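You operate a simulated robot arm through the tools that you are given. There is no shell and no other tool. Be economical: measure what you need, move in short steps, check, and stop when the job is done.

The job below is to be done with a simulated two-armed robot. You get a single attempt, and the scene is never put back.

JOB
Clamp the blue round block from the black tray in the jig, slide it in and shut the guard.
Fine: red lever at its stop; the jig stays locked.

It is judged by the outcome, as a careful person would: the job done as asked, and still so three seconds after it is handed in. It fails if anything else is knocked over, pushed out of place, dropped, spilled or broken.

ROBOT AND FRAMES
Two 7-joint arms with two-finger parallel grippers on one trunk, on a base that drives. Base frame: it is fixed to the floor where the robot stands at the start and does not move with it; the origin is under the middle of the robot, x ahead of it, y to its left, z up. Readings come in m, rad, newtons and seconds.
The left shoulder is at the start at [0.05, 0.165, 1.18], the right one opposite. With the tool pointing down near the work surface each hand reaches from about 0.1 to 0.32 m from the robot's upright axis, wherever it stands, measured 20 degrees to its own side. Places, roughly: black knob [-0.5, 0.8, 0.9]; machine guard [0.2, 1, 1.1]. Payload 3.91 kg a hand.
Tool frame (each hand has its own): the origin (TCP) lies between the finger pads and is the grasp point; the fingertips stand 0.03 m ahead of it; z points along the fingers, y is the line along which they close. The gripper opens to 0.11 m. The fingers are 0.02 m wide and 0.01 m thick; the gripper's body (0.048 by 0.112 m) begins 0.055 m behind the TCP.
Orientation is that of the tool frame in the base frame, as a unit quaternion [w, x, y, z]. With the fingers straight down and closing along the base's y, the tool's x points along the base's -x, its y along +y and its z along -z.

CONTROLS
- The arms move only by the tool arm_command. It takes "left_steps", "right_steps" or both (then of equal length, played together; a hand with none holds still); each is a list of rows, each a list of 7 numbers: the shift along the tool's x, y, z in cm, then the turn, a rotation vector about the tool's x, y, z in rad, then the closure in counts, from 0 (fully open) to 255 (shut). In form: [[x, y, z, wx, wy, wz, hand], ...]. A call has 1 to 8 rows; each row shifts and turns the commanded pose from where the row before left it, along the tool's axes as they then stand. A row lasts 0.2 s, in which the tool goes at most 0.05 m and 0.15 rad; a call with a longer step from one row to the next is refused whole, and so is a gripper value outside its range. Where a pose cannot be reached the arm comes as near as it can. A force on the tool above 40 N (or 10 N above the force at the start of the call, whichever is more), or a blocked arm, ends the call early, and 0.2 s more pass. The fingers move at their own pace (about 0.045 m/s each) and stop on an object; they squeeze with about 42 N. The grip force told is the motor's: it shows also when the fingers shut on nothing. Time passes only in rows, and 0.2 s behind the last, so rows that do not move let the fingers close. The reply holds the time, the measured pose of the TCP, the force on the tool along the base axes, the opening and the grip force, in the units named above and with some noise, with the torque about the TCP (base axes, N m) and any sound that the robot's microphone picked up, and new pictures: "views" is both (left out), scene, wrist or none (wrist: the cameras of the hands that moved).
- Cameras (640 x 400 px; columns grow to the right, rows downward): "scene" is now at [0.0849, 0.0667, 1.3492]; the picture's right is [0.76, -0.65, 0.00], its down [-0.38, -0.44, -0.82] and it looks along [0.53, 0.62, -0.58] (base axes); focal length 214 px, centre (320, 200). "left" rides on the left gripper at [0.072, -0.017, -0.103] in its tool frame; the picture's right is [0.23, 0.97, 0.00], its down [-0.76, 0.18, -0.62] and it looks along [-0.61, 0.14, 0.78] (tool axes); focal length 222 px, centre (320, 200). "right" rides on the right gripper at [0.072, 0.017, -0.103] in its tool frame; the picture's right is [-0.23, 0.97, 0.00], its down [-0.76, -0.18, -0.62] and it looks along [-0.61, -0.14, 0.78] (tool axes); focal length 222 px, centre (320, 200). There is no depth. A picture from a camera that has moved, and an enlarged one, comes with that camera's place and axes in the base frame and with its lens.
- move_column(by): slides the trunk up (or, below 0, down) by that many m; the arms and the scene camera ride with it, the base frame stays. It gives what a move gives, with no picture.
- base_move(legs): drives the robot by 1 to 6 legs, each [ahead, left, turn to the left] in m, m and rad, along the robot's own axes; the way and the turn of a leg run together, so that a leg with both is an arc; at most 1.5 m and 3.142 rad a leg. The arms and the cameras ride along, it lands a little off, and it stops where it bumps. It gives what a move gives, and a new picture of the scene camera.
- turn_head(pan, tilt): turns the head with the scene camera to pan (to the left, within 1.396 rad either way) and tilt (down, from -0.506 to 1.204), counted from straight ahead of the robot. It gives what a move gives, and a new picture of the scene camera.
- inspect(camera, box): a new picture of the part [left, top, right, bottom] of that camera's present view, enlarged. No time passes.
- job_done(): hands the job in; it is judged then, once.

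Work in short steps. Places have to be worked out from the pictures, the camera data and where the tool is seen: move nearer, look again, correct. Check each grasp and each placing, and mend what went wrong. You have 120 turns and 260 pictures in all, those below and enlarged ones among them. Open the grippers and draw the arms clear of the work before you hand the job in, unless the task says otherwise; then end with one line.

The tools are called after "Request:" by a JSON object that holds its "method" and its "body". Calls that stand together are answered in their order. arm_command: Moves the arms, as the interface text tells. Its arguments: {"type":"object","properties":{"left_steps":{"type":"array","items":{"type":"array","items":{"type":"number"}}},"right_steps":{"type":"array","items":{"type":"array","items":{"type":"number"}}},"views":{"type":"string","enum":["both","scene","wrist","none"]}},"required":[]} The other tools are called the same way: move_column (by) slides the trunk up or down; base_move (legs) drives the base; turn_head (pan, tilt) turns the head that bears the scene camera; inspect (camera, box) takes an enlarged picture of a part of a camera's view; job_done () hands the job in.

At the start:

```text
clock: 0.0
left_ee_pos: [0.2631, 0.3228, 1.2301]
left_orientation: [0.0, 0.0, 1.0, 0.0]
left_wrist_force: [0.1, -0.2, 0.7]
left_wrist_torque: [-0.02, -0.03, -0.03]
left_finger_gap: 0.11
left_grasp_force: 0.1
right_ee_pos: [0.2837, 0.055, 1.2096]
right_orientation: [0.0, 0.0, 1.0, 0.001]
right_wrist_force: [-0.2, -0.1, -0.3]
right_wrist_torque: [0.02, 0.02, 0.04]
right_finger_gap: 0.1099
right_grasp_force: 0.0
trunk travel left (down, up): [-0.4, 0.103]
robot x, y, heading: [-0.0026, -0.0025, 0.001]
head pan, tilt: [0.859, 0.614]
```

scene: 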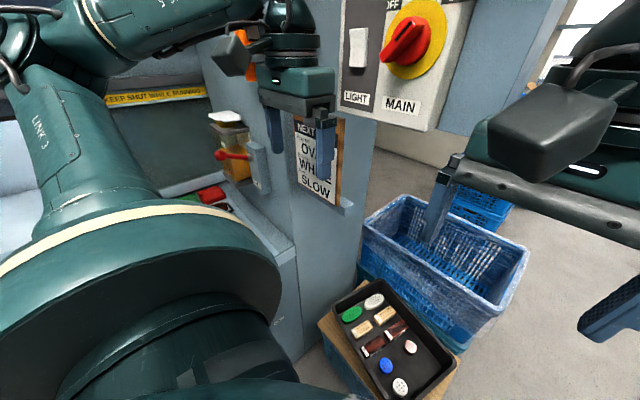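
right: 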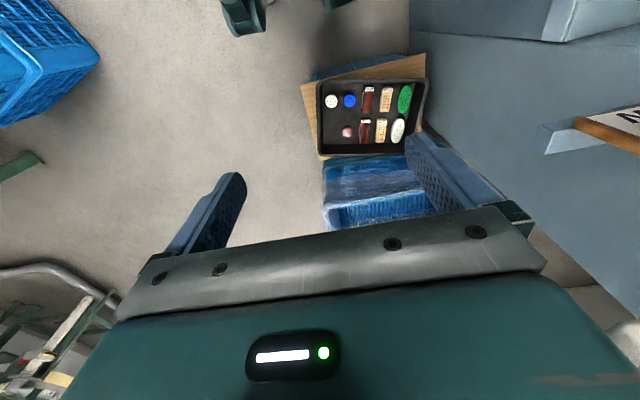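
left: 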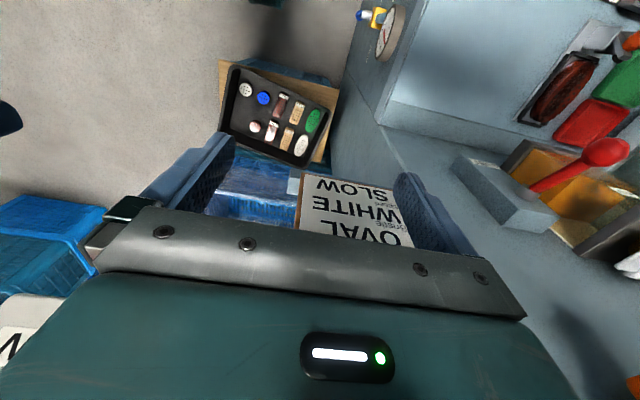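

I start by looking round: the tray is ahead-left, the machine is to the left. I'll turn the head toward the machine.

Request:
{"method": "turn_head", "body": {"pan": 1.39, "tilt": 0.45}}

Request:
{"method": "inspect", "body": {"camera": "left", "box": [340, 0, 640, 260]}}

```text
clock: 0.9
left_ee_pos: [0.2617, 0.3231, 1.2297]
left_orientation: [0.0, 0.0, 1.0, 0.0]
left_wrist_force: [0.0, 0.4, -0.4]
left_wrist_torque: [-0.01, 0.01, 0.01]
left_finger_gap: 0.1101
left_grasp_force: 0.1
right_ee_pos: [0.2834, 0.0551, 1.2084]
right_orientation: [0.001, 0.001, 1.0, 0.001]
right_wrist_force: [0.1, 0.7, -1.1]
right_wrist_torque: [0.02, 0.01, -0.01]
right_finger_gap: 0.1099
right_grasp_force: 0.0
trunk travel left (down, up): [-0.4, 0.103]
robot x, y, heading: [-0.0003, -0.0015, 0.001]
head pan, tilt: [1.389, 0.45]
camera scene: at [0.0442, 0.0905, 1.364], right [0.98, -0.18, 0.0], down [-0.08, -0.43, -0.9], along [0.16, 0.89, -0.44], focal length 214 px, centre (320, 200)
```

scene: 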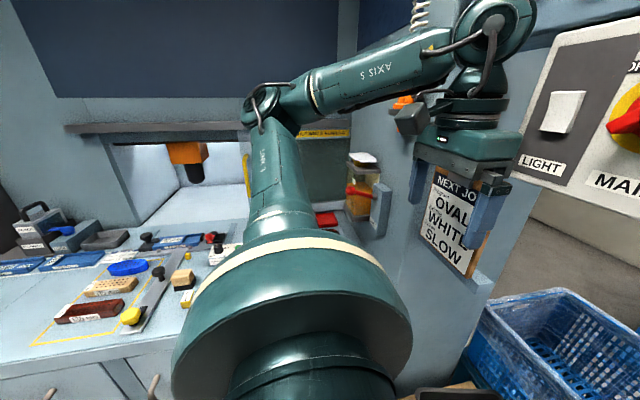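

```text
1.54 times, centred on (490, 130) of left
camera zoom: at [0.1903, 0.3061, 1.3325], right [-0.23, 0.97, 0.0], down [0.76, 0.18, 0.62], along [0.61, 0.14, -0.78], focal length 342 px, centre (58, 308)
```

zoom: 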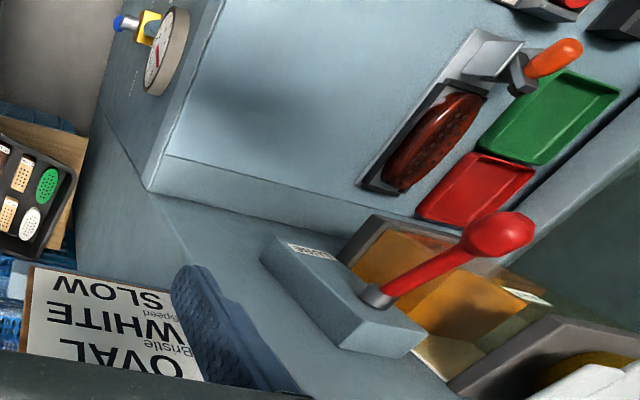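

The tray's blue block triangulates to about (0.485, 0.13, 0.35). I check the surroundings on the right and behind for driving room.

Request:
{"method": "turn_head", "body": {"pan": -1.2, "tilt": 0.6}}

Request:
{"method": "turn_head", "body": {"pan": 0.0, "tilt": 0.7}}

```text
clock: 3.3
left_ee_pos: [0.263, 0.3233, 1.2296]
left_orientation: [-0.001, 0.0, 1.0, 0.0]
left_wrist_force: [-0.4, 0.5, -0.5]
left_wrist_torque: [-0.02, 0.0, 0.01]
left_finger_gap: 0.1102
left_grasp_force: 0.1
right_ee_pos: [0.2827, 0.0544, 1.208]
right_orientation: [0.0, 0.001, 1.0, 0.001]
right_wrist_force: [0.9, 0.1, 0.1]
right_wrist_torque: [0.01, 0.02, 0.0]
right_finger_gap: 0.1098
right_grasp_force: 0.1
trunk travel left (down, up): [-0.4, 0.103]
robot x, y, heading: [0.0002, -0.0009, 0.003]
head pan, tilt: [-1.201, 0.6]
camera scene: at [0.0595, -0.0823, 1.3505], right [-0.93, -0.36, 0.0], down [-0.2, 0.53, -0.83], along [0.3, -0.77, -0.56], focal length 214 px, centre (320, 200)
```

scene: 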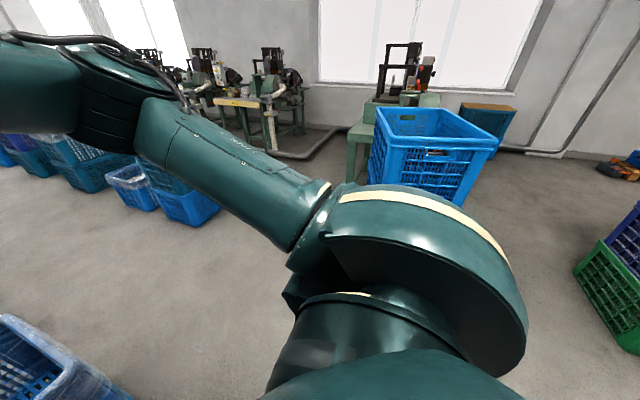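

```text
clock: 4.7
left_ee_pos: [0.2627, 0.3239, 1.2301]
left_orientation: [0.0, 0.0, 1.0, 0.0]
left_wrist_force: [-0.5, 0.0, 0.0]
left_wrist_torque: [-0.02, 0.01, 0.0]
left_finger_gap: 0.1101
left_grasp_force: 0.0
right_ee_pos: [0.2832, 0.0545, 1.2098]
right_orientation: [0.0, 0.0, 1.0, 0.001]
right_wrist_force: [0.2, 0.6, 0.0]
right_wrist_torque: [-0.01, -0.02, 0.02]
right_finger_gap: 0.1099
right_grasp_force: 0.1
trunk travel left (down, up): [-0.4, 0.103]
robot x, y, heading: [-0.0001, -0.0034, 0.0]
head pan, tilt: [0.0, 0.7]
camera scene: at [0.1124, 0.0, 1.3419], right [0.0, -1.0, 0.0], down [-0.64, 0.0, -0.77], along [0.77, 0.0, -0.64], focal length 214 px, centre (320, 200)
```

scene: 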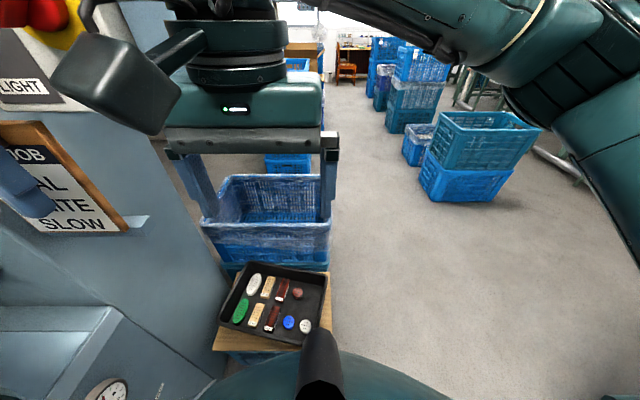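

There's free floor on the right. I back off to the right, then turn to face the machine (+y) for a clear view.

Request:
{"method": "base_move", "body": {"legs": [[0, -0.45, 0], [-0.2, 0, 0], [0, 0, 1.57]]}}

Request:
{"method": "turn_head", "body": {"pan": 0.0, "tilt": 0.35}}

```text
clock: 14.1
left_ee_pos: [-0.516, -0.18, 1.2298]
left_orientation: [0.0, -0.701, 0.713, 0.0]
left_wrist_force: [-0.2, 0.1, -0.7]
left_wrist_torque: [-0.04, -0.01, 0.0]
left_finger_gap: 0.1097
left_grasp_force: 0.0
right_ee_pos: [-0.2474, -0.164, 1.2101]
right_orientation: [0.0, -0.702, 0.713, 0.0]
right_wrist_force: [-0.1, 0.8, 0.2]
right_wrist_torque: [-0.01, -0.01, -0.03]
right_finger_gap: 0.1102
right_grasp_force: 0.1
trunk travel left (down, up): [-0.4, 0.103]
robot x, y, heading: [-0.1943, -0.4487, 1.56]
head pan, tilt: [0.0, 0.7]
camera scene: at [-0.1962, -0.3339, 1.3419], right [1.0, -0.02, 0.0], down [-0.01, -0.64, -0.76], along [0.01, 0.76, -0.64], focal length 214 px, centre (320, 200)
```

scene: 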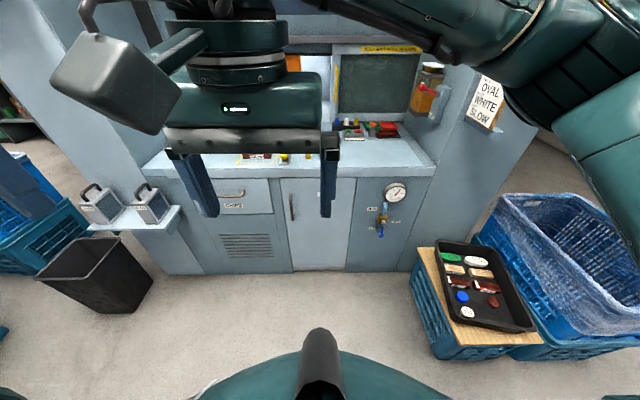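

```text
clock: 15.0
left_ee_pos: [-0.515, -0.1807, 1.2288]
left_orientation: [0.0, -0.702, 0.713, 0.0]
left_wrist_force: [-0.5, 1.0, 0.0]
left_wrist_torque: [0.01, 0.02, -0.06]
left_finger_gap: 0.1099
left_grasp_force: 0.1
right_ee_pos: [-0.2467, -0.1644, 1.2099]
right_orientation: [-0.001, -0.702, 0.712, 0.0]
right_wrist_force: [0.1, 0.9, 0.1]
right_wrist_torque: [0.0, -0.02, 0.01]
right_finger_gap: 0.1098
right_grasp_force: 0.0
trunk travel left (down, up): [-0.4, 0.103]
robot x, y, heading: [-0.1978, -0.4467, 1.55]
head pan, tilt: [0.0, 0.351]
camera scene: at [-0.196, -0.3257, 1.3732], right [1.0, -0.02, 0.0], down [-0.01, -0.34, -0.94], along [0.01, 0.94, -0.34], focal length 214 px, centre (320, 200)
```

scene: 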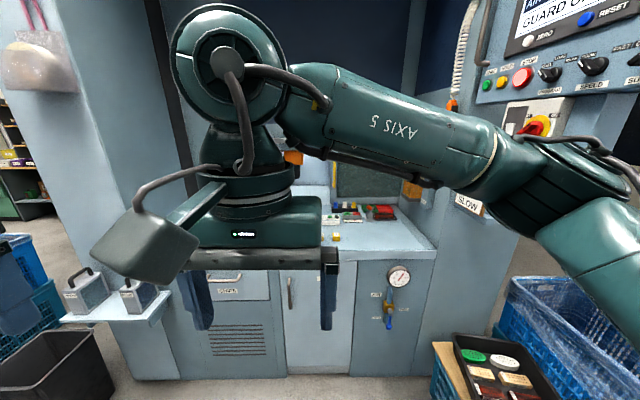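

The right arm blocks the view. I lower both hands and shift the right hand to the right.

Request:
{"method": "arm_command", "body": {"left_steps": [[0, 0, 4, 0, 0, 0, 0], [0, 0, 4, 0, 0, 0, 0], [0, 0, 4, 0, 0, 0, 0], [0, 0, 4, 0, 0, 0, 0], [0, 0, 4, 0, 0, 0, 0], [0, 0, 4, 0, 0, 0, 0], [0, 0, 4, 0, 0, 0, 0], [0, 0, 4, 0, 0, 0, 0]], "right_steps": [[0, -3, 4, 0, 0, 0, 0], [0, -3, 4, 0, 0, 0, 0], [0, -3, 4, 0, 0, 0, 0], [0, -3, 4, 0, 0, 0, 0], [0, -3, 4, 0, 0, 0, 0], [0, -3, 4, 0, 0, 0, 0], [0, -3, 4, 0, 0, 0, 0], [0, -3, 4, 0, 0, 0, 0]], "views": "scene"}}

```text
clock: 16.8
left_ee_pos: [-0.5156, -0.1821, 0.9075]
left_orientation: [-0.001, -0.702, 0.712, 0.0]
left_wrist_force: [0.3, -0.2, -0.2]
left_wrist_torque: [-0.02, 0.0, -0.01]
left_finger_gap: 0.11
left_grasp_force: 0.0
right_ee_pos: [-0.0081, -0.1684, 0.8887]
right_orientation: [0.0, -0.702, 0.712, 0.001]
right_wrist_force: [-0.2, -0.5, -0.2]
right_wrist_torque: [0.01, 0.0, 0.0]
right_finger_gap: 0.1102
right_grasp_force: 0.0
trunk travel left (down, up): [-0.4, 0.103]
robot x, y, heading: [-0.1963, -0.4456, 1.556]
head pan, tilt: [0.0, 0.351]
camera scene: at [-0.1956, -0.3257, 1.3733], right [1.0, -0.02, 0.0], down [-0.01, -0.34, -0.94], along [0.01, 0.94, -0.34], focal length 214 px, centre (320, 200)
```

scene: 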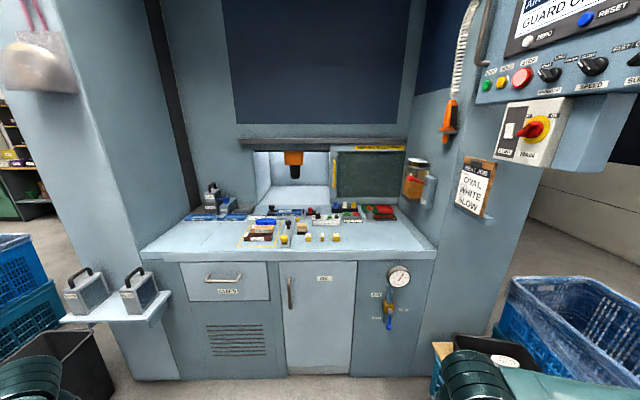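

Good clear view. I zoom in on the work area, the panel and the lever.

Request:
{"method": "inspect", "body": {"camera": "scene", "box": [180, 140, 340, 260]}}

Request:
{"method": "inspect", "body": {"camera": "scene", "box": [300, 140, 460, 260]}}

Request:
{"method": "inspect", "body": {"camera": "scene", "box": [440, 0, 640, 220]}}

```text
3.33 times, centred on (260, 200) of scene
camera zoom: at [-0.1956, -0.3257, 1.3733], right [1.0, -0.02, 0.0], down [-0.01, -0.34, -0.94], along [0.01, 0.94, -0.34], focal length 715 px, centre (520, 200)
```

zoom: 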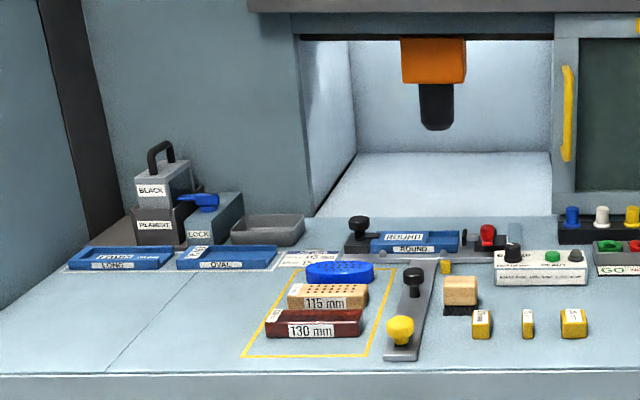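

```text
3.33 times, centred on (380, 200) of scene
camera zoom: at [-0.1956, -0.3257, 1.3733], right [1.0, -0.02, 0.0], down [-0.01, -0.34, -0.94], along [0.01, 0.94, -0.34], focal length 715 px, centre (120, 200)
```

zoom: 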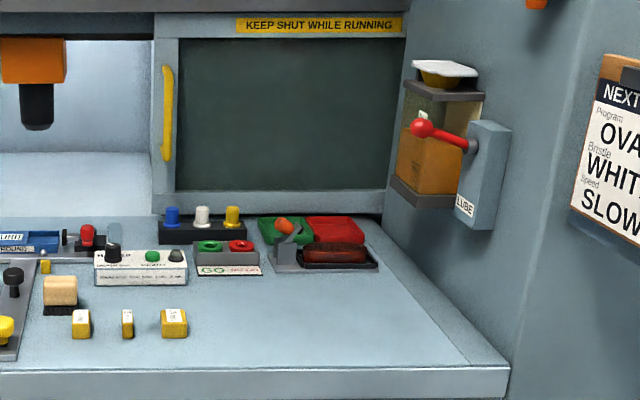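

```text
1.82 times, centred on (540, 110) of scene
camera zoom: at [-0.1956, -0.3257, 1.3733], right [1.0, -0.02, 0.0], down [-0.01, -0.34, -0.94], along [0.01, 0.94, -0.34], focal length 390 px, centre (-80, 364)
```

zoom: 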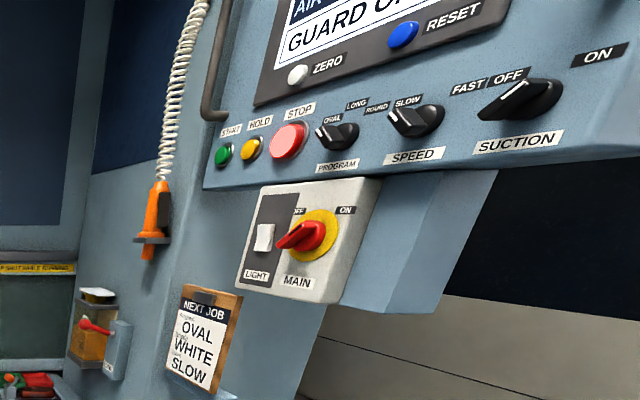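

The jig with the round nest is around (-0.38, 0.83, 0.88), with the knob at (-0.46, 0.8) and the lever at (-0.24, 0.81). I raise the hands a bit and drive closer for a better view.

Request:
{"method": "arm_command", "body": {"left_steps": [[2, 0, -4, 0, 0, 0, 0], [2, 0, -4, 0, 0, 0, 0]], "right_steps": [[2, 0, -4, 0, 0, 0, 0], [2, -2, -4, 0, 0, 0, 0]], "views": "none"}}

Request:
{"method": "base_move", "body": {"legs": [[0.45, 0.12, 0]]}}

Request:
{"method": "turn_head", "body": {"pan": 0.0, "tilt": 0.6}}

Request:
{"method": "inspect", "body": {"camera": "scene", "box": [240, 120, 400, 220]}}

```text
clock: 17.4
left_ee_pos: [-0.5306, -0.1945, 0.9854]
left_orientation: [-0.001, -0.701, 0.713, -0.001]
left_wrist_force: [0.5, 0.4, 0.0]
left_wrist_torque: [-0.01, -0.01, 0.01]
left_finger_gap: 0.1102
left_grasp_force: 0.0
left hand out of reach, approached as far as the arm can: row 1, 2
right_ee_pos: [0.0063, -0.177, 0.9659]
right_orientation: [-0.001, -0.702, 0.712, 0.0]
right_wrist_force: [-0.1, -1.1, 0.0]
right_wrist_torque: [0.0, 0.01, -0.01]
right_finger_gap: 0.1099
right_grasp_force: 0.1
right hand out of reach, approached as far as the arm can: row 2
trunk travel left (down, up): [-0.4, 0.103]
robot x, y, heading: [-0.1973, -0.4499, 1.554]
head pan, tilt: [0.0, 0.351]
```

```text
clock: 20.2
left_ee_pos: [-0.6381, 0.2668, 0.9849]
left_orientation: [-0.001, -0.699, 0.715, -0.002]
left_wrist_force: [0.1, 0.3, 0.4]
left_wrist_torque: [0.01, -0.01, 0.03]
left_finger_gap: 0.1101
left_grasp_force: 0.0
right_ee_pos: [-0.1004, 0.2804, 0.9656]
right_orientation: [-0.002, -0.699, 0.715, 0.001]
right_wrist_force: [0.1, -0.1, 0.0]
right_wrist_torque: [-0.01, 0.01, 0.0]
right_finger_gap: 0.1099
right_grasp_force: 0.0
trunk travel left (down, up): [-0.4, 0.103]
robot x, y, heading: [-0.305, 0.0123, 1.551]
head pan, tilt: [0.0, 0.351]
camera scene: at [-0.305, 0.1325, 1.3732], right [1.0, -0.02, 0.0], down [-0.01, -0.34, -0.94], along [0.02, 0.94, -0.34], focal length 214 px, centre (320, 200)
```

scene: 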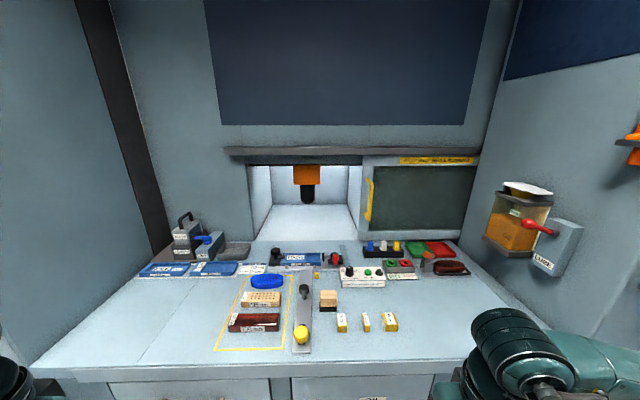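

```text
clock: 20.9
left_ee_pos: [-0.6381, 0.2665, 0.9842]
left_orientation: [0.0, -0.698, 0.716, -0.002]
left_wrist_force: [-0.1, 0.5, 0.9]
left_wrist_torque: [-0.03, 0.02, -0.02]
left_finger_gap: 0.1098
left_grasp_force: 0.2
right_ee_pos: [-0.0997, 0.2801, 0.9663]
right_orientation: [-0.001, -0.699, 0.715, 0.001]
right_wrist_force: [-0.1, -1.0, -1.0]
right_wrist_torque: [-0.06, -0.02, 0.0]
right_finger_gap: 0.1101
right_grasp_force: 0.1
trunk travel left (down, up): [-0.4, 0.103]
robot x, y, heading: [-0.3044, 0.0122, 1.545]
head pan, tilt: [0.0, 0.6]
camera scene: at [-0.305, 0.1274, 1.3505], right [1.0, -0.02, 0.0], down [-0.01, -0.56, -0.83], along [0.02, 0.83, -0.56], focal length 214 px, centre (320, 200)
```

scene: 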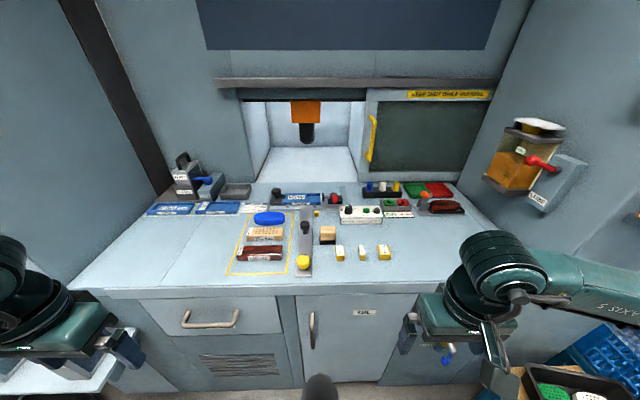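

```text
4.00 times, centred on (320, 170) of scene
camera zoom: at [-0.305, 0.1274, 1.3505], right [1.0, -0.02, 0.0], down [-0.01, -0.56, -0.83], along [0.02, 0.83, -0.56], focal length 858 px, centre (320, 320)
```

zoom: 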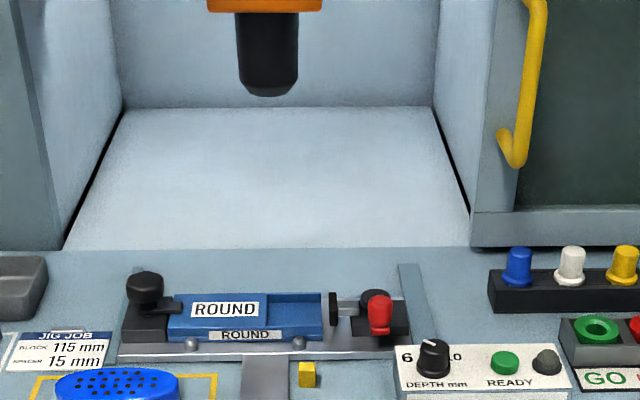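

The jig: carriage with ROUND nest, black knob on left, clamp with red lever on right, and a stem with yellow and black knobs in front. I drive nearer and raise the hands to see it with the wrist cameras.

Request:
{"method": "arm_command", "body": {"left_steps": [[0, 0, -4, 0, 0, 0, 0], [0, 0, -4, 0, 0, 0, 0], [0, 0, -4, 0, 0, 0, 0]], "right_steps": [[0, 0, -4, 0, 0, 0, 0], [0, 2, -4, 0, 0, 0, 0], [0, 2, -4, 0, 0, 0, 0]], "views": "none"}}

Request:
{"method": "base_move", "body": {"legs": [[0.15, 0, 0.02]]}}

Request:
{"method": "arm_command", "body": {"right_steps": [[-4, 3, 0, 0, 0, 0, 0], [-4, 3, 0, 0, 0, 0, 0], [-4, 2, 0, 0, 0, 0, 0]], "views": "wrist"}}

```text
clock: 21.8
left_ee_pos: [-0.6394, 0.2675, 1.1034]
left_orientation: [-0.001, -0.699, 0.715, -0.002]
left_wrist_force: [0.2, -0.3, 0.1]
left_wrist_torque: [-0.06, 0.02, 0.03]
left_finger_gap: 0.1102
left_grasp_force: 0.0
right_ee_pos: [-0.1426, 0.2787, 1.0916]
right_orientation: [0.0, -0.699, 0.715, 0.0]
right_wrist_force: [-0.5, 0.4, 0.2]
right_wrist_torque: [-0.02, 0.0, -0.04]
right_finger_gap: 0.1098
right_grasp_force: 0.0
trunk travel left (down, up): [-0.4, 0.103]
robot x, y, heading: [-0.301, 0.008, 1.55]
head pan, tilt: [0.0, 0.6]
```

```text
clock: 23.1
left_ee_pos: [-0.643, 0.4137, 1.1029]
left_orientation: [-0.001, -0.707, 0.707, -0.001]
left_wrist_force: [-0.6, 0.5, -0.4]
left_wrist_torque: [-0.03, 0.02, -0.01]
left_finger_gap: 0.1098
left_grasp_force: 0.1
right_ee_pos: [-0.1482, 0.4347, 1.0918]
right_orientation: [-0.001, -0.707, 0.707, 0.0]
right_wrist_force: [0.7, 1.5, -0.5]
right_wrist_torque: [-0.01, 0.0, 0.0]
right_finger_gap: 0.1102
right_grasp_force: 0.2
trunk travel left (down, up): [-0.4, 0.103]
robot x, y, heading: [-0.3055, 0.1631, 1.566]
head pan, tilt: [0.0, 0.6]
camera scene: at [-0.306, 0.2799, 1.3504], right [1.0, 0.0, 0.0], down [0.0, -0.57, -0.82], along [0.0, 0.82, -0.57], focal length 214 px, centre (320, 200)
```

scene: 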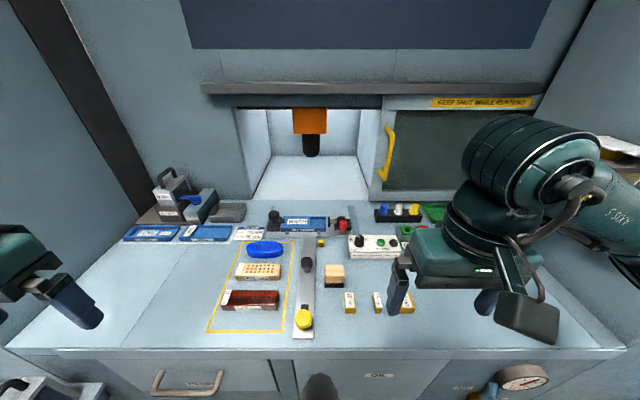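

```text
clock: 23.9
left_ee_pos: [-0.643, 0.4124, 1.1026]
left_orientation: [0.0, -0.707, 0.707, -0.002]
left_wrist_force: [-0.7, 0.2, 0.9]
left_wrist_torque: [0.01, 0.01, 0.01]
left_finger_gap: 0.1102
left_grasp_force: 0.0
right_ee_pos: [-0.2287, 0.5536, 1.0901]
right_orientation: [0.001, 0.708, -0.707, 0.0]
right_wrist_force: [-0.1, 0.0, -1.0]
right_wrist_torque: [0.01, 0.0, 0.01]
right_finger_gap: 0.11
right_grasp_force: 0.1
trunk travel left (down, up): [-0.4, 0.103]
robot x, y, heading: [-0.3042, 0.159, 1.569]
head pan, tilt: [0.0, 0.6]
camera right: at [-0.2455, 0.4818, 1.1923], right [-0.97, 0.23, 0.0], down [0.18, 0.76, 0.62], along [0.14, 0.61, -0.78], focal length 222 px, centre (320, 200)
```

right: 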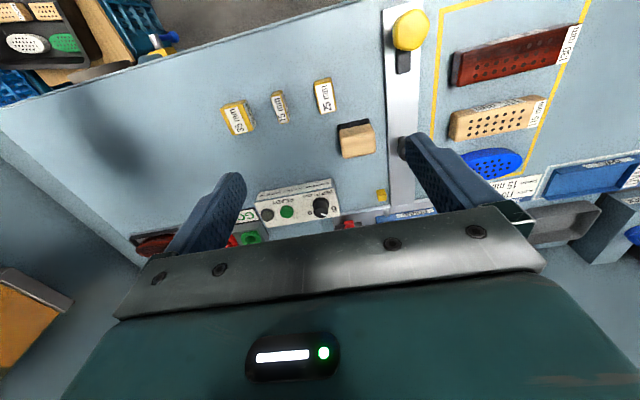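

The wrist camera sees mostly beneath the fingers, so I'll extend the right hand further out over the jig and see how far the arm reaches.

Request:
{"method": "arm_command", "body": {"right_steps": [[-4, 2, 0, 0, 0, 0, 0], [-4, 2, 0, 0, 0, 0, 0], [-4, 2, 0, 0, 0, 0, 0], [-4, 2, 0, 0, 0, 0, 0], [-4, 2, 0, 0, 0, 0, 0]], "views": "both"}}

```text
clock: 25.1
left_ee_pos: [-0.6457, 0.4116, 1.1027]
left_orientation: [0.001, -0.707, 0.707, -0.002]
left_wrist_force: [-1.1, 1.1, -0.1]
left_wrist_torque: [0.02, -0.05, -0.01]
left_finger_gap: 0.1101
left_grasp_force: 0.0
right_ee_pos: [-0.3308, 0.7516, 1.0914]
right_orientation: [-0.001, 0.708, -0.706, 0.0]
right_wrist_force: [0.3, -0.5, 0.1]
right_wrist_torque: [0.02, -0.04, 0.0]
right_finger_gap: 0.1101
right_grasp_force: 0.1
trunk travel left (down, up): [-0.4, 0.103]
robot x, y, heading: [-0.3053, 0.1607, 1.571]
head pan, tilt: [0.0, 0.6]
camera scene: at [-0.3082, 0.2787, 1.3505], right [1.0, 0.0, 0.0], down [0.0, -0.56, -0.83], along [0.0, 0.83, -0.56], focal length 214 px, centre (320, 200)
camera right: at [-0.348, 0.6796, 1.1935], right [-0.97, 0.22, 0.0], down [0.17, 0.76, 0.63], along [0.14, 0.61, -0.78], focal length 222 px, centre (320, 200)
```

scene: 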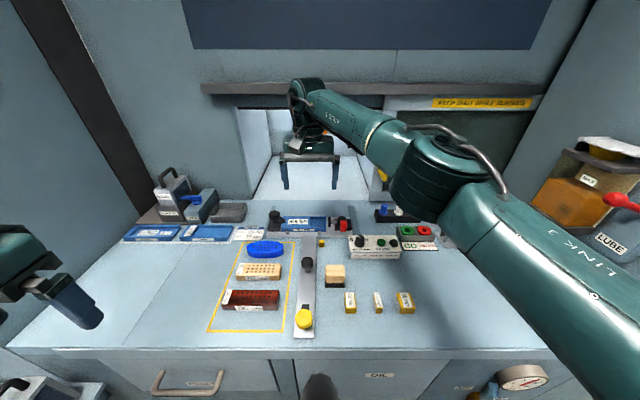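
right: 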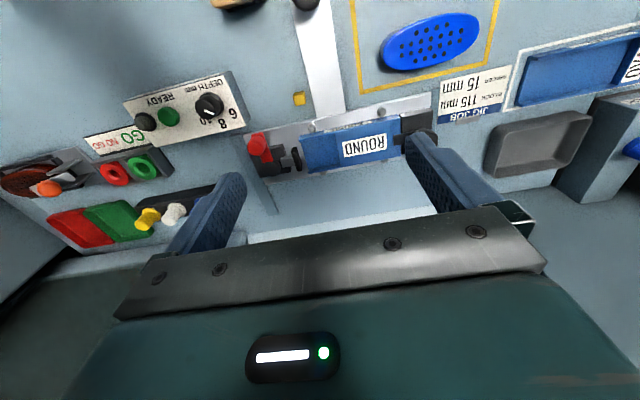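

The arm reaches well from here. I zoom in on the jig from above.

Request:
{"method": "inspect", "body": {"camera": "right", "box": [220, 80, 460, 220]}}

Request:
{"method": "inspect", "body": {"camera": "scene", "box": [255, 195, 365, 265]}}

Request:
{"method": "inspect", "body": {"camera": "right", "box": [0, 60, 260, 260]}}

```text
2.67 times, centred on (340, 150) of right
camera zoom: at [-0.348, 0.6796, 1.1935], right [-0.97, 0.22, 0.0], down [0.17, 0.76, 0.63], along [0.14, 0.61, -0.78], focal length 592 px, centre (267, 333)
```

zoom: 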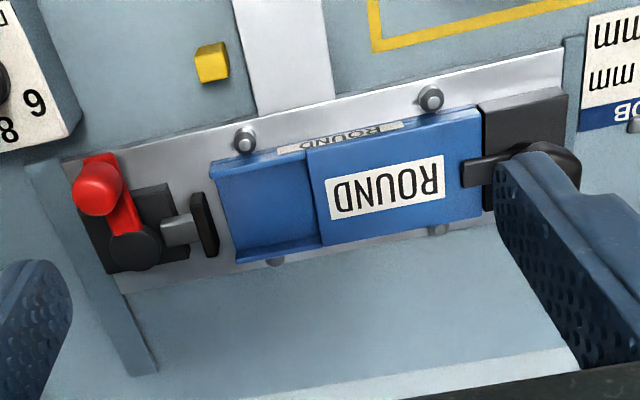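

```text
5.71 times, centred on (310, 230) of scene
camera zoom: at [-0.3082, 0.2787, 1.3505], right [1.0, 0.0, 0.0], down [0.0, -0.56, -0.83], along [0.0, 0.83, -0.56], focal length 1226 px, centre (377, 29)
```

zoom: 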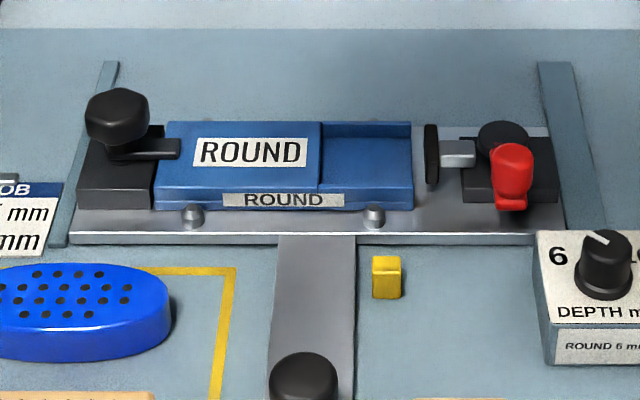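

```text
2.00 times, centred on (130, 160) of right
camera zoom: at [-0.348, 0.6796, 1.1935], right [-0.97, 0.22, 0.0], down [0.17, 0.76, 0.63], along [0.14, 0.61, -0.78], focal length 444 px, centre (700, 280)
```

zoom: 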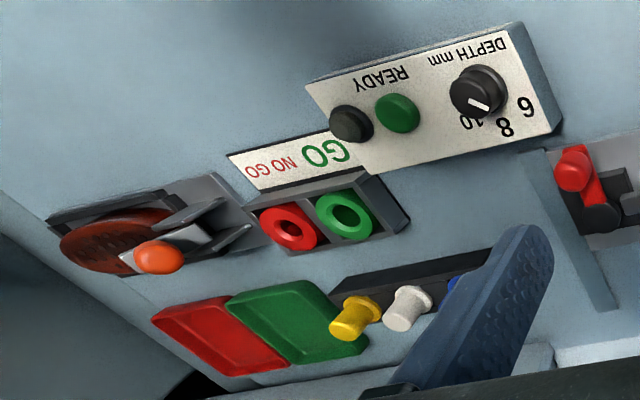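

Now a closer look at the stem with yellow and black knobs, the guard and its handle, and the lock post.

Request:
{"method": "inspect", "body": {"camera": "scene", "box": [270, 235, 350, 345]}}

Request:
{"method": "inspect", "body": {"camera": "scene", "box": [110, 150, 270, 250]}}

Request:
{"method": "inspect", "body": {"camera": "right", "box": [220, 0, 460, 150]}}

```text
3.64 times, centred on (310, 290) of scene
camera zoom: at [-0.3082, 0.2787, 1.3505], right [1.0, 0.0, 0.0], down [0.0, -0.56, -0.83], along [0.0, 0.83, -0.56], focal length 780 px, centre (356, -127)
```

zoom: 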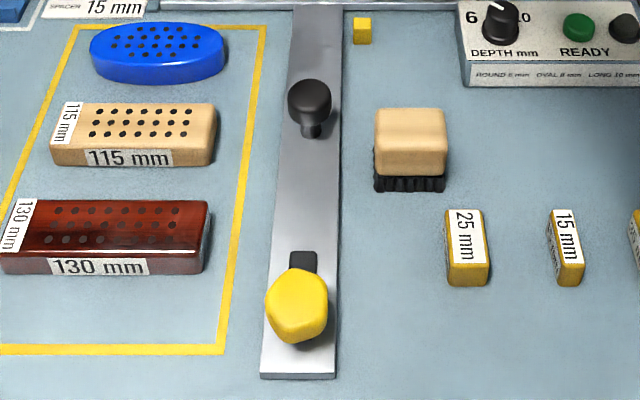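

```text
4.00 times, centred on (190, 200) of scene
camera zoom: at [-0.3082, 0.2787, 1.3505], right [1.0, 0.0, 0.0], down [0.0, -0.56, -0.83], along [0.0, 0.83, -0.56], focal length 858 px, centre (840, 200)
```

zoom: 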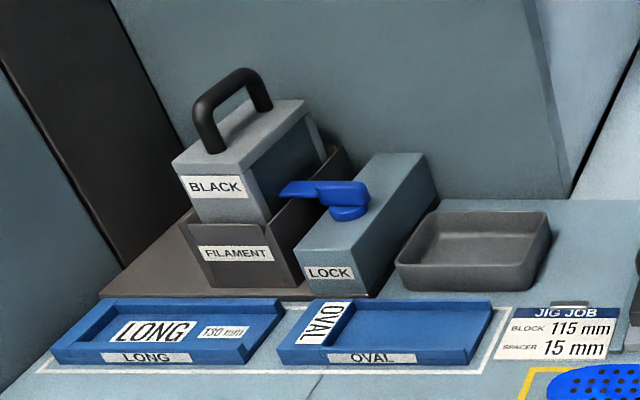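

```text
2.67 times, centred on (340, 75) of right
camera zoom: at [-0.348, 0.6796, 1.1935], right [-0.97, 0.22, 0.0], down [0.17, 0.76, 0.63], along [0.14, 0.61, -0.78], focal length 592 px, centre (267, 533)
```

zoom: 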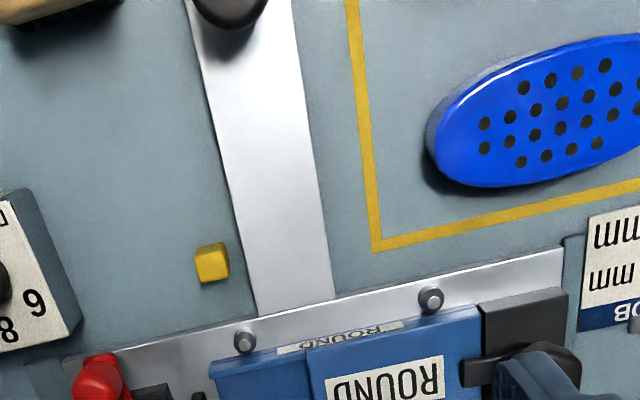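

The layout is understood: the strip with black knob is the slide's push handle; the red lever is the clamp; the guard slides left by its yellow handle. Now I retract the hand and drive to the tray to fetch the blue round block (facing +y still).

Request:
{"method": "arm_command", "body": {"right_steps": [[4, -2, 0, 0, 0, 0, 0], [4, -2, 0, 0, 0, 0, 0], [4, -2, 0, 0, 0, 0, 0], [4, -2, 0, 0, 0, 0, 0], [4, -2, 0, 0, 0, 0, 0], [4, 0, 0, 0, 0, 0, 0], [4, 0, 0, 0, 0, 0, 0]], "views": "none"}}

Request:
{"method": "base_move", "body": {"legs": [[-0.55, 0, 0], [0, -0.67, 0]]}}

Request:
{"method": "turn_head", "body": {"pan": 0.0, "tilt": 0.9}}

```text
clock: 26.7
left_ee_pos: [-0.6434, 0.4129, 1.1028]
left_orientation: [0.0, 0.707, -0.707, 0.002]
left_wrist_force: [0.0, 0.7, 0.3]
left_wrist_torque: [0.04, 0.0, 0.01]
left_finger_gap: 0.1102
left_grasp_force: 0.1
right_ee_pos: [-0.2277, 0.4739, 1.0905]
right_orientation: [0.0, -0.707, 0.708, 0.0]
right_wrist_force: [0.2, -0.5, -0.5]
right_wrist_torque: [-0.01, -0.03, 0.02]
right_finger_gap: 0.1098
right_grasp_force: 0.0
trunk travel left (down, up): [-0.4, 0.103]
robot x, y, heading: [-0.3053, 0.1629, 1.575]
head pan, tilt: [0.0, 0.6]
```

```text
clock: 35.9
left_ee_pos: [0.0193, -0.1448, 1.103]
left_orientation: [0.0, 0.715, -0.699, 0.001]
left_wrist_force: [0.8, -0.3, -0.1]
left_wrist_torque: [0.0, 0.0, -0.02]
left_finger_gap: 0.11
left_grasp_force: 0.0
right_ee_pos: [0.4331, -0.0707, 1.0898]
right_orientation: [0.001, 0.716, -0.698, 0.001]
right_wrist_force: [0.5, -0.3, 0.8]
right_wrist_torque: [-0.01, 0.01, 0.01]
right_finger_gap: 0.1101
right_grasp_force: 0.1
trunk travel left (down, up): [-0.4, 0.103]
robot x, y, heading: [0.3611, -0.3885, 1.597]
head pan, tilt: [0.0, 0.6]
camera scene: at [0.3599, -0.2694, 1.3505], right [1.0, 0.03, 0.0], down [0.01, -0.56, -0.83], along [-0.02, 0.82, -0.56], focal length 214 px, centre (320, 200)
```

scene: 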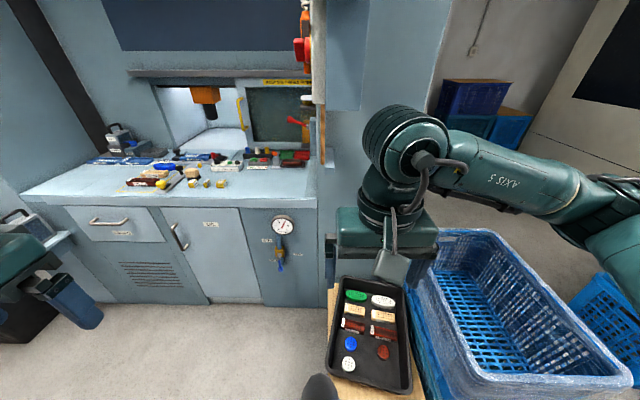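

```text
clock: 36.6
left_ee_pos: [0.02, -0.143, 1.1037]
left_orientation: [0.001, 0.716, -0.698, 0.002]
left_wrist_force: [-0.1, 0.2, -0.3]
left_wrist_torque: [0.04, 0.01, 0.02]
left_finger_gap: 0.1101
left_grasp_force: 0.0
right_ee_pos: [0.433, -0.0712, 1.0899]
right_orientation: [0.001, 0.716, -0.698, -0.001]
right_wrist_force: [0.6, 0.2, 1.0]
right_wrist_torque: [0.02, -0.01, -0.03]
right_finger_gap: 0.1103
right_grasp_force: 0.1
trunk travel left (down, up): [-0.4, 0.103]
robot x, y, heading: [0.3661, -0.3876, 1.595]
head pan, tilt: [0.0, 0.901]
camera scene: at [0.3601, -0.2823, 1.3258], right [1.0, 0.03, 0.0], down [0.02, -0.78, -0.62], along [-0.02, 0.62, -0.78], focal length 214 px, centre (320, 200)
```

scene: 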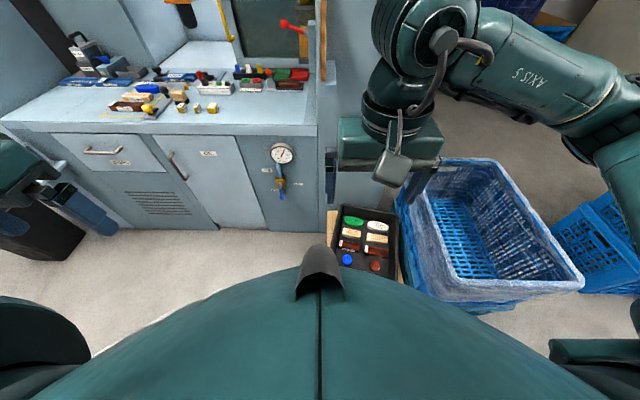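

Block confirmed at about (0.48, 0.134). I move the right hand above it and lower the trunk.

Request:
{"method": "arm_command", "body": {"right_steps": [[-4, -1, 0, 0, 0, 0, 0], [-4, -1, 0, 0, 0, 0, 0], [-4, -1, 0, 0, 0, 0, 0], [-4, -1, 0, 0, 0, 0, 0], [-4, -1, 0, 0, 0, 0, 0]], "views": "none"}}

Request:
{"method": "move_column", "body": {"by": -0.35}}

Request:
{"method": "arm_command", "body": {"right_steps": [[0, 0, 2, 0, 0, 0, 0]], "views": "both"}}

```text
clock: 37.9
left_ee_pos: [0.0193, -0.1445, 1.1028]
left_orientation: [0.001, 0.716, -0.698, 0.001]
left_wrist_force: [-0.3, 0.3, -0.5]
left_wrist_torque: [0.01, 0.0, 0.02]
left_finger_gap: 0.1101
left_grasp_force: 0.0
right_ee_pos: [0.4751, 0.1318, 1.0889]
right_orientation: [0.001, 0.716, -0.698, 0.001]
right_wrist_force: [-0.5, -0.4, -0.2]
right_wrist_torque: [0.01, 0.0, -0.01]
right_finger_gap: 0.1098
right_grasp_force: 0.0
trunk travel left (down, up): [-0.4, 0.103]
robot x, y, heading: [0.3667, -0.3885, 1.595]
head pan, tilt: [0.0, 0.901]
```

```text
clock: 41.3
left_ee_pos: [0.0188, -0.1452, 0.7539]
left_orientation: [0.0, 0.716, -0.698, 0.001]
left_wrist_force: [0.1, -0.9, 0.7]
left_wrist_torque: [0.04, 0.03, -0.04]
left_finger_gap: 0.1101
left_grasp_force: 0.1
right_ee_pos: [0.4759, 0.131, 0.7406]
right_orientation: [0.002, 0.716, -0.698, 0.0]
right_wrist_force: [0.2, 0.5, -0.1]
right_wrist_torque: [-0.02, 0.01, 0.02]
right_finger_gap: 0.11
right_grasp_force: 0.1
trunk travel left (down, up): [-0.05, 0.453]
robot x, y, heading: [0.3672, -0.3859, 1.602]
head pan, tilt: [0.0, 0.901]
```

```text
clock: 41.7
left_ee_pos: [0.0197, -0.1442, 0.7532]
left_orientation: [-0.001, 0.716, -0.699, 0.002]
left_wrist_force: [-1.2, 0.1, 0.1]
left_wrist_torque: [0.0, 0.0, 0.04]
left_finger_gap: 0.1099
left_grasp_force: 0.0
right_ee_pos: [0.4738, 0.1303, 0.7201]
right_orientation: [0.001, 0.715, -0.699, -0.001]
right_wrist_force: [0.2, -0.6, -0.2]
right_wrist_torque: [-0.01, 0.0, -0.03]
right_finger_gap: 0.1098
right_grasp_force: 0.0
trunk travel left (down, up): [-0.05, 0.453]
robot x, y, heading: [0.3634, -0.3869, 1.597]
head pan, tilt: [0.0, 0.901]
camera scene: at [0.3601, -0.2823, 0.9757], right [1.0, 0.03, 0.0], down [0.02, -0.78, -0.62], along [-0.02, 0.62, -0.78], focal length 214 px, centre (320, 200)
camera right: at [0.4589, 0.058, 0.8225], right [-0.98, 0.2, 0.0], down [0.16, 0.77, 0.62], along [0.13, 0.61, -0.78], focal length 222 px, centre (320, 200)
```

scene: 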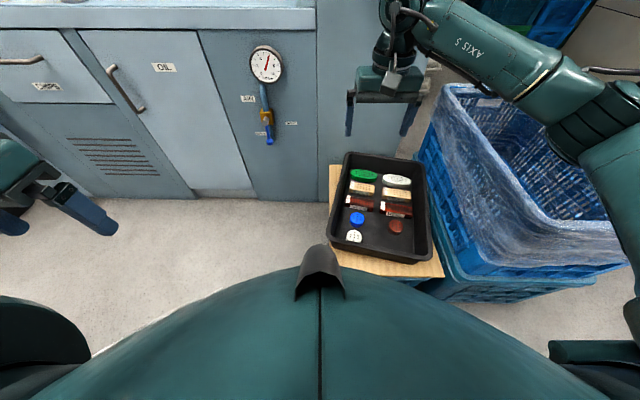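
right: 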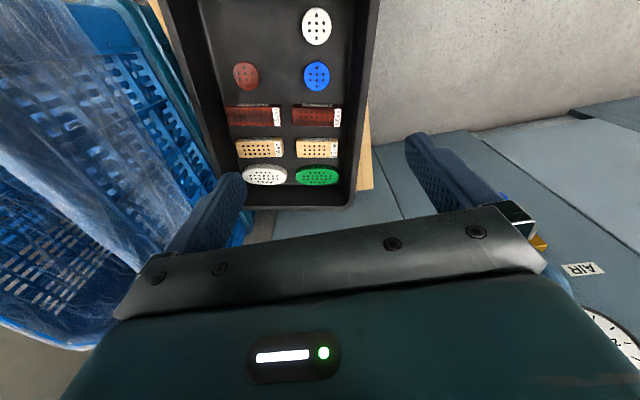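

The block's top is around (0.48, 0.13, 0.36), about 4.8 cm across. I descend partway with the fingers narrowed to ~7.5 cm and look again.

Request:
{"method": "arm_command", "body": {"right_steps": [[0, -0.6, 4, 0, 0, 0, 80], [0, 0, 4, 0, 0, 0, 80], [0, 0, 4, 0, 0, 0, 80], [0, 0, 4, 0, 0, 0, 80], [0, 0, 4, 0, 0, 0, 80]], "views": "wrist"}}

Request:
{"method": "inspect", "body": {"camera": "scene", "box": [310, 140, 440, 280]}}

```text
clock: 42.9
left_ee_pos: [0.0201, -0.1443, 0.7534]
left_orientation: [0.0, 0.716, -0.698, 0.0]
left_wrist_force: [-0.1, -0.2, 0.4]
left_wrist_torque: [0.01, 0.01, -0.01]
left_finger_gap: 0.11
left_grasp_force: 0.0
right_ee_pos: [0.4802, 0.1282, 0.5168]
right_orientation: [0.001, 0.717, -0.697, -0.002]
right_wrist_force: [-0.9, 0.3, 0.4]
right_wrist_torque: [0.04, 0.01, 0.0]
right_finger_gap: 0.0758
right_grasp_force: 0.0
trunk travel left (down, up): [-0.05, 0.453]
robot x, y, heading: [0.3638, -0.387, 1.596]
head pan, tilt: [0.0, 0.901]
camera right: at [0.4643, 0.0556, 0.6173], right [-0.98, 0.2, 0.0], down [0.16, 0.77, 0.62], along [0.12, 0.61, -0.78], focal length 222 px, centre (320, 200)
```

right: 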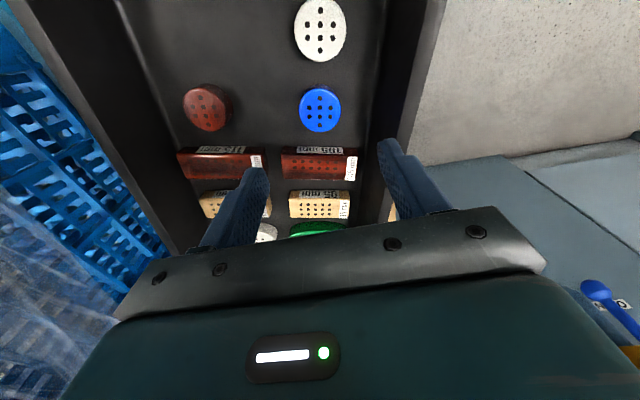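

```text
2.86 times, centred on (375, 210) of scene
camera zoom: at [0.3601, -0.2824, 0.9758], right [1.0, 0.03, 0.0], down [0.02, -0.78, -0.62], along [-0.02, 0.62, -0.78], focal length 613 px, centre (163, 171)
```

zoom: 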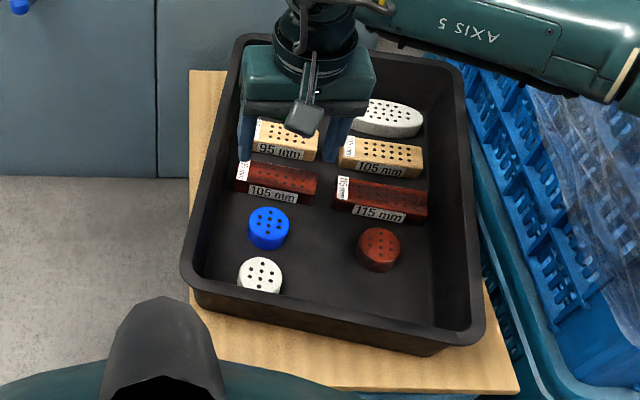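

The block's height looks ~2.3 cm, with top at about z=0.355. I descend to just above it and look.

Request:
{"method": "arm_command", "body": {"right_steps": [[-0.2, 0, 4, 0, 0, 0, 80], [0, 0, 4, 0, 0, 0, 80], [0, 0, 3.5, 0, 0, 0, 80], [0, 0, 0, 0, 0, 0, 80]], "views": "both"}}

Request:
{"method": "inspect", "body": {"camera": "scene", "box": [320, 170, 420, 260]}}

```text
clock: 43.9
left_ee_pos: [0.0189, -0.145, 0.7531]
left_orientation: [0.0, 0.715, -0.699, 0.001]
left_wrist_force: [-0.7, -0.1, 0.2]
left_wrist_torque: [-0.01, -0.04, -0.01]
left_finger_gap: 0.1099
left_grasp_force: 0.0
right_ee_pos: [0.4805, 0.1323, 0.405]
right_orientation: [0.0, 0.716, -0.698, 0.0]
right_wrist_force: [0.0, -0.5, 0.8]
right_wrist_torque: [0.03, 0.01, 0.0]
right_finger_gap: 0.0758
right_grasp_force: 0.1
trunk travel left (down, up): [-0.05, 0.453]
robot x, y, heading: [0.366, -0.3894, 1.592]
head pan, tilt: [0.0, 0.901]
camera scene: at [0.3601, -0.2823, 0.9757], right [1.0, 0.03, 0.0], down [0.02, -0.78, -0.62], along [-0.02, 0.62, -0.78], focal length 214 px, centre (320, 200)
camera right: at [0.4648, 0.0588, 0.5068], right [-0.98, 0.2, 0.0], down [0.16, 0.77, 0.62], along [0.13, 0.61, -0.78], focal length 222 px, centre (320, 200)
```

scene: 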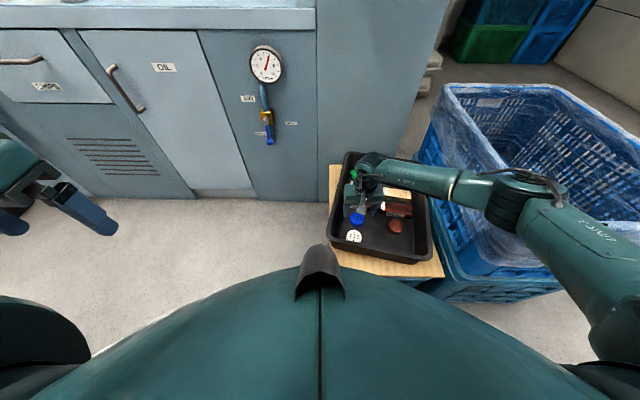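
right: 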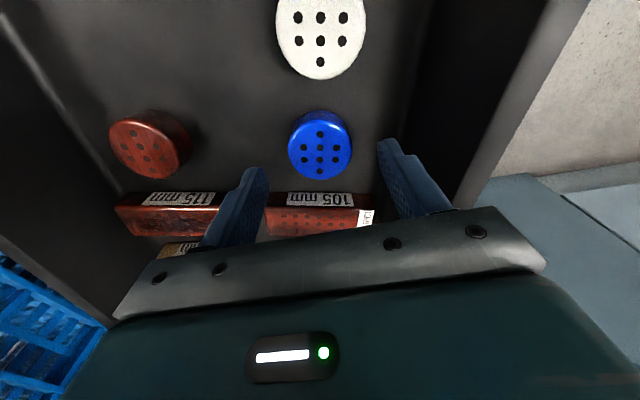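

```text
4.44 times, centred on (370, 215) of scene
camera zoom: at [0.3601, -0.2823, 0.9757], right [1.0, 0.03, 0.0], down [0.02, -0.78, -0.62], along [-0.02, 0.62, -0.78], focal length 953 px, centre (98, 133)
```

zoom: 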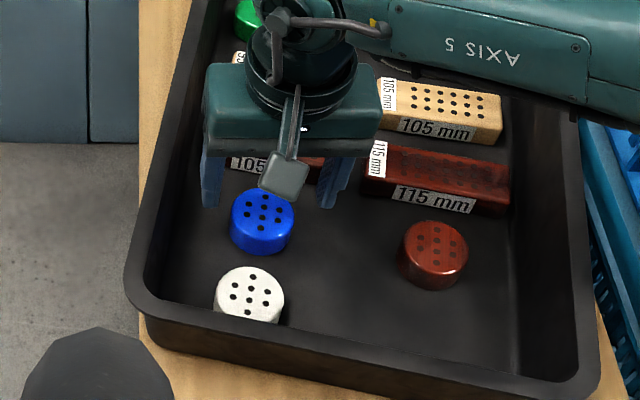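

Triangulated block: (0.480, 0.130), top z≈0.355. I go down 3.3 cm so the tips take the upper half, then close.

Request:
{"method": "arm_command", "body": {"right_steps": [[0.25, 0, 2, 0, 0, 0, 80], [0, 0, 1.3, 0, 0, 0, 80], [0, 0, 0, 0, 0, 0, 80]], "views": "wrist"}}

Request:
{"method": "inspect", "body": {"camera": "scene", "box": [320, 170, 420, 260]}}

```text
clock: 44.7
left_ee_pos: [0.0198, -0.1455, 0.7529]
left_orientation: [0.0, 0.715, -0.699, 0.001]
left_wrist_force: [0.2, 0.0, -0.2]
left_wrist_torque: [0.03, 0.02, 0.0]
left_finger_gap: 0.11
left_grasp_force: 0.0
right_ee_pos: [0.482, 0.1292, 0.3711]
right_orientation: [0.001, 0.716, -0.698, 0.0]
right_wrist_force: [0.0, 0.7, -0.1]
right_wrist_torque: [-0.04, -0.01, -0.04]
right_finger_gap: 0.0754
right_grasp_force: 0.1
trunk travel left (down, up): [-0.05, 0.453]
robot x, y, heading: [0.3648, -0.3899, 1.593]
head pan, tilt: [0.0, 0.901]
camera right: at [0.4662, 0.0565, 0.4732], right [-0.98, 0.2, 0.0], down [0.16, 0.77, 0.62], along [0.13, 0.61, -0.78], focal length 222 px, centre (320, 200)
```

right: 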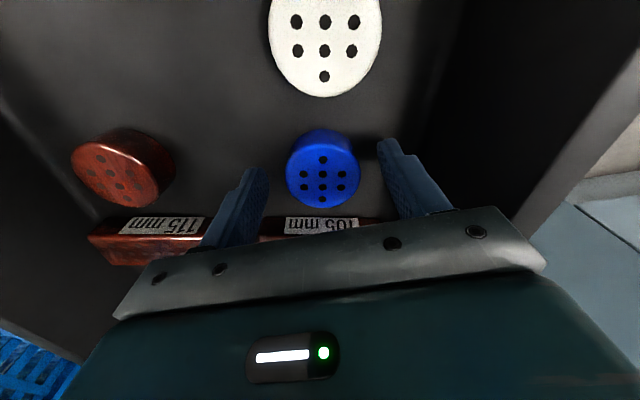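

```text
4.44 times, centred on (370, 215) of scene
camera zoom: at [0.3601, -0.2823, 0.9757], right [1.0, 0.03, 0.0], down [0.02, -0.78, -0.62], along [-0.02, 0.62, -0.78], focal length 953 px, centre (98, 133)
```

zoom: 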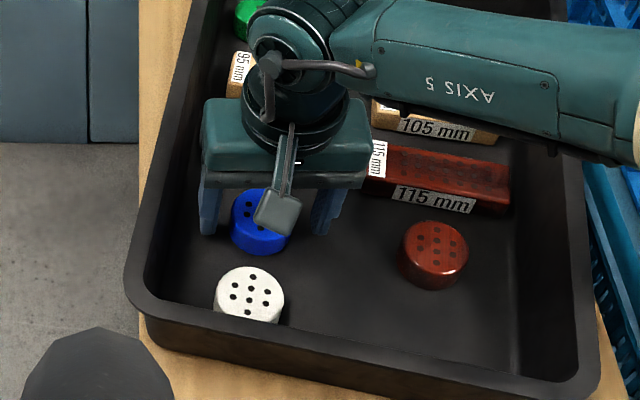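

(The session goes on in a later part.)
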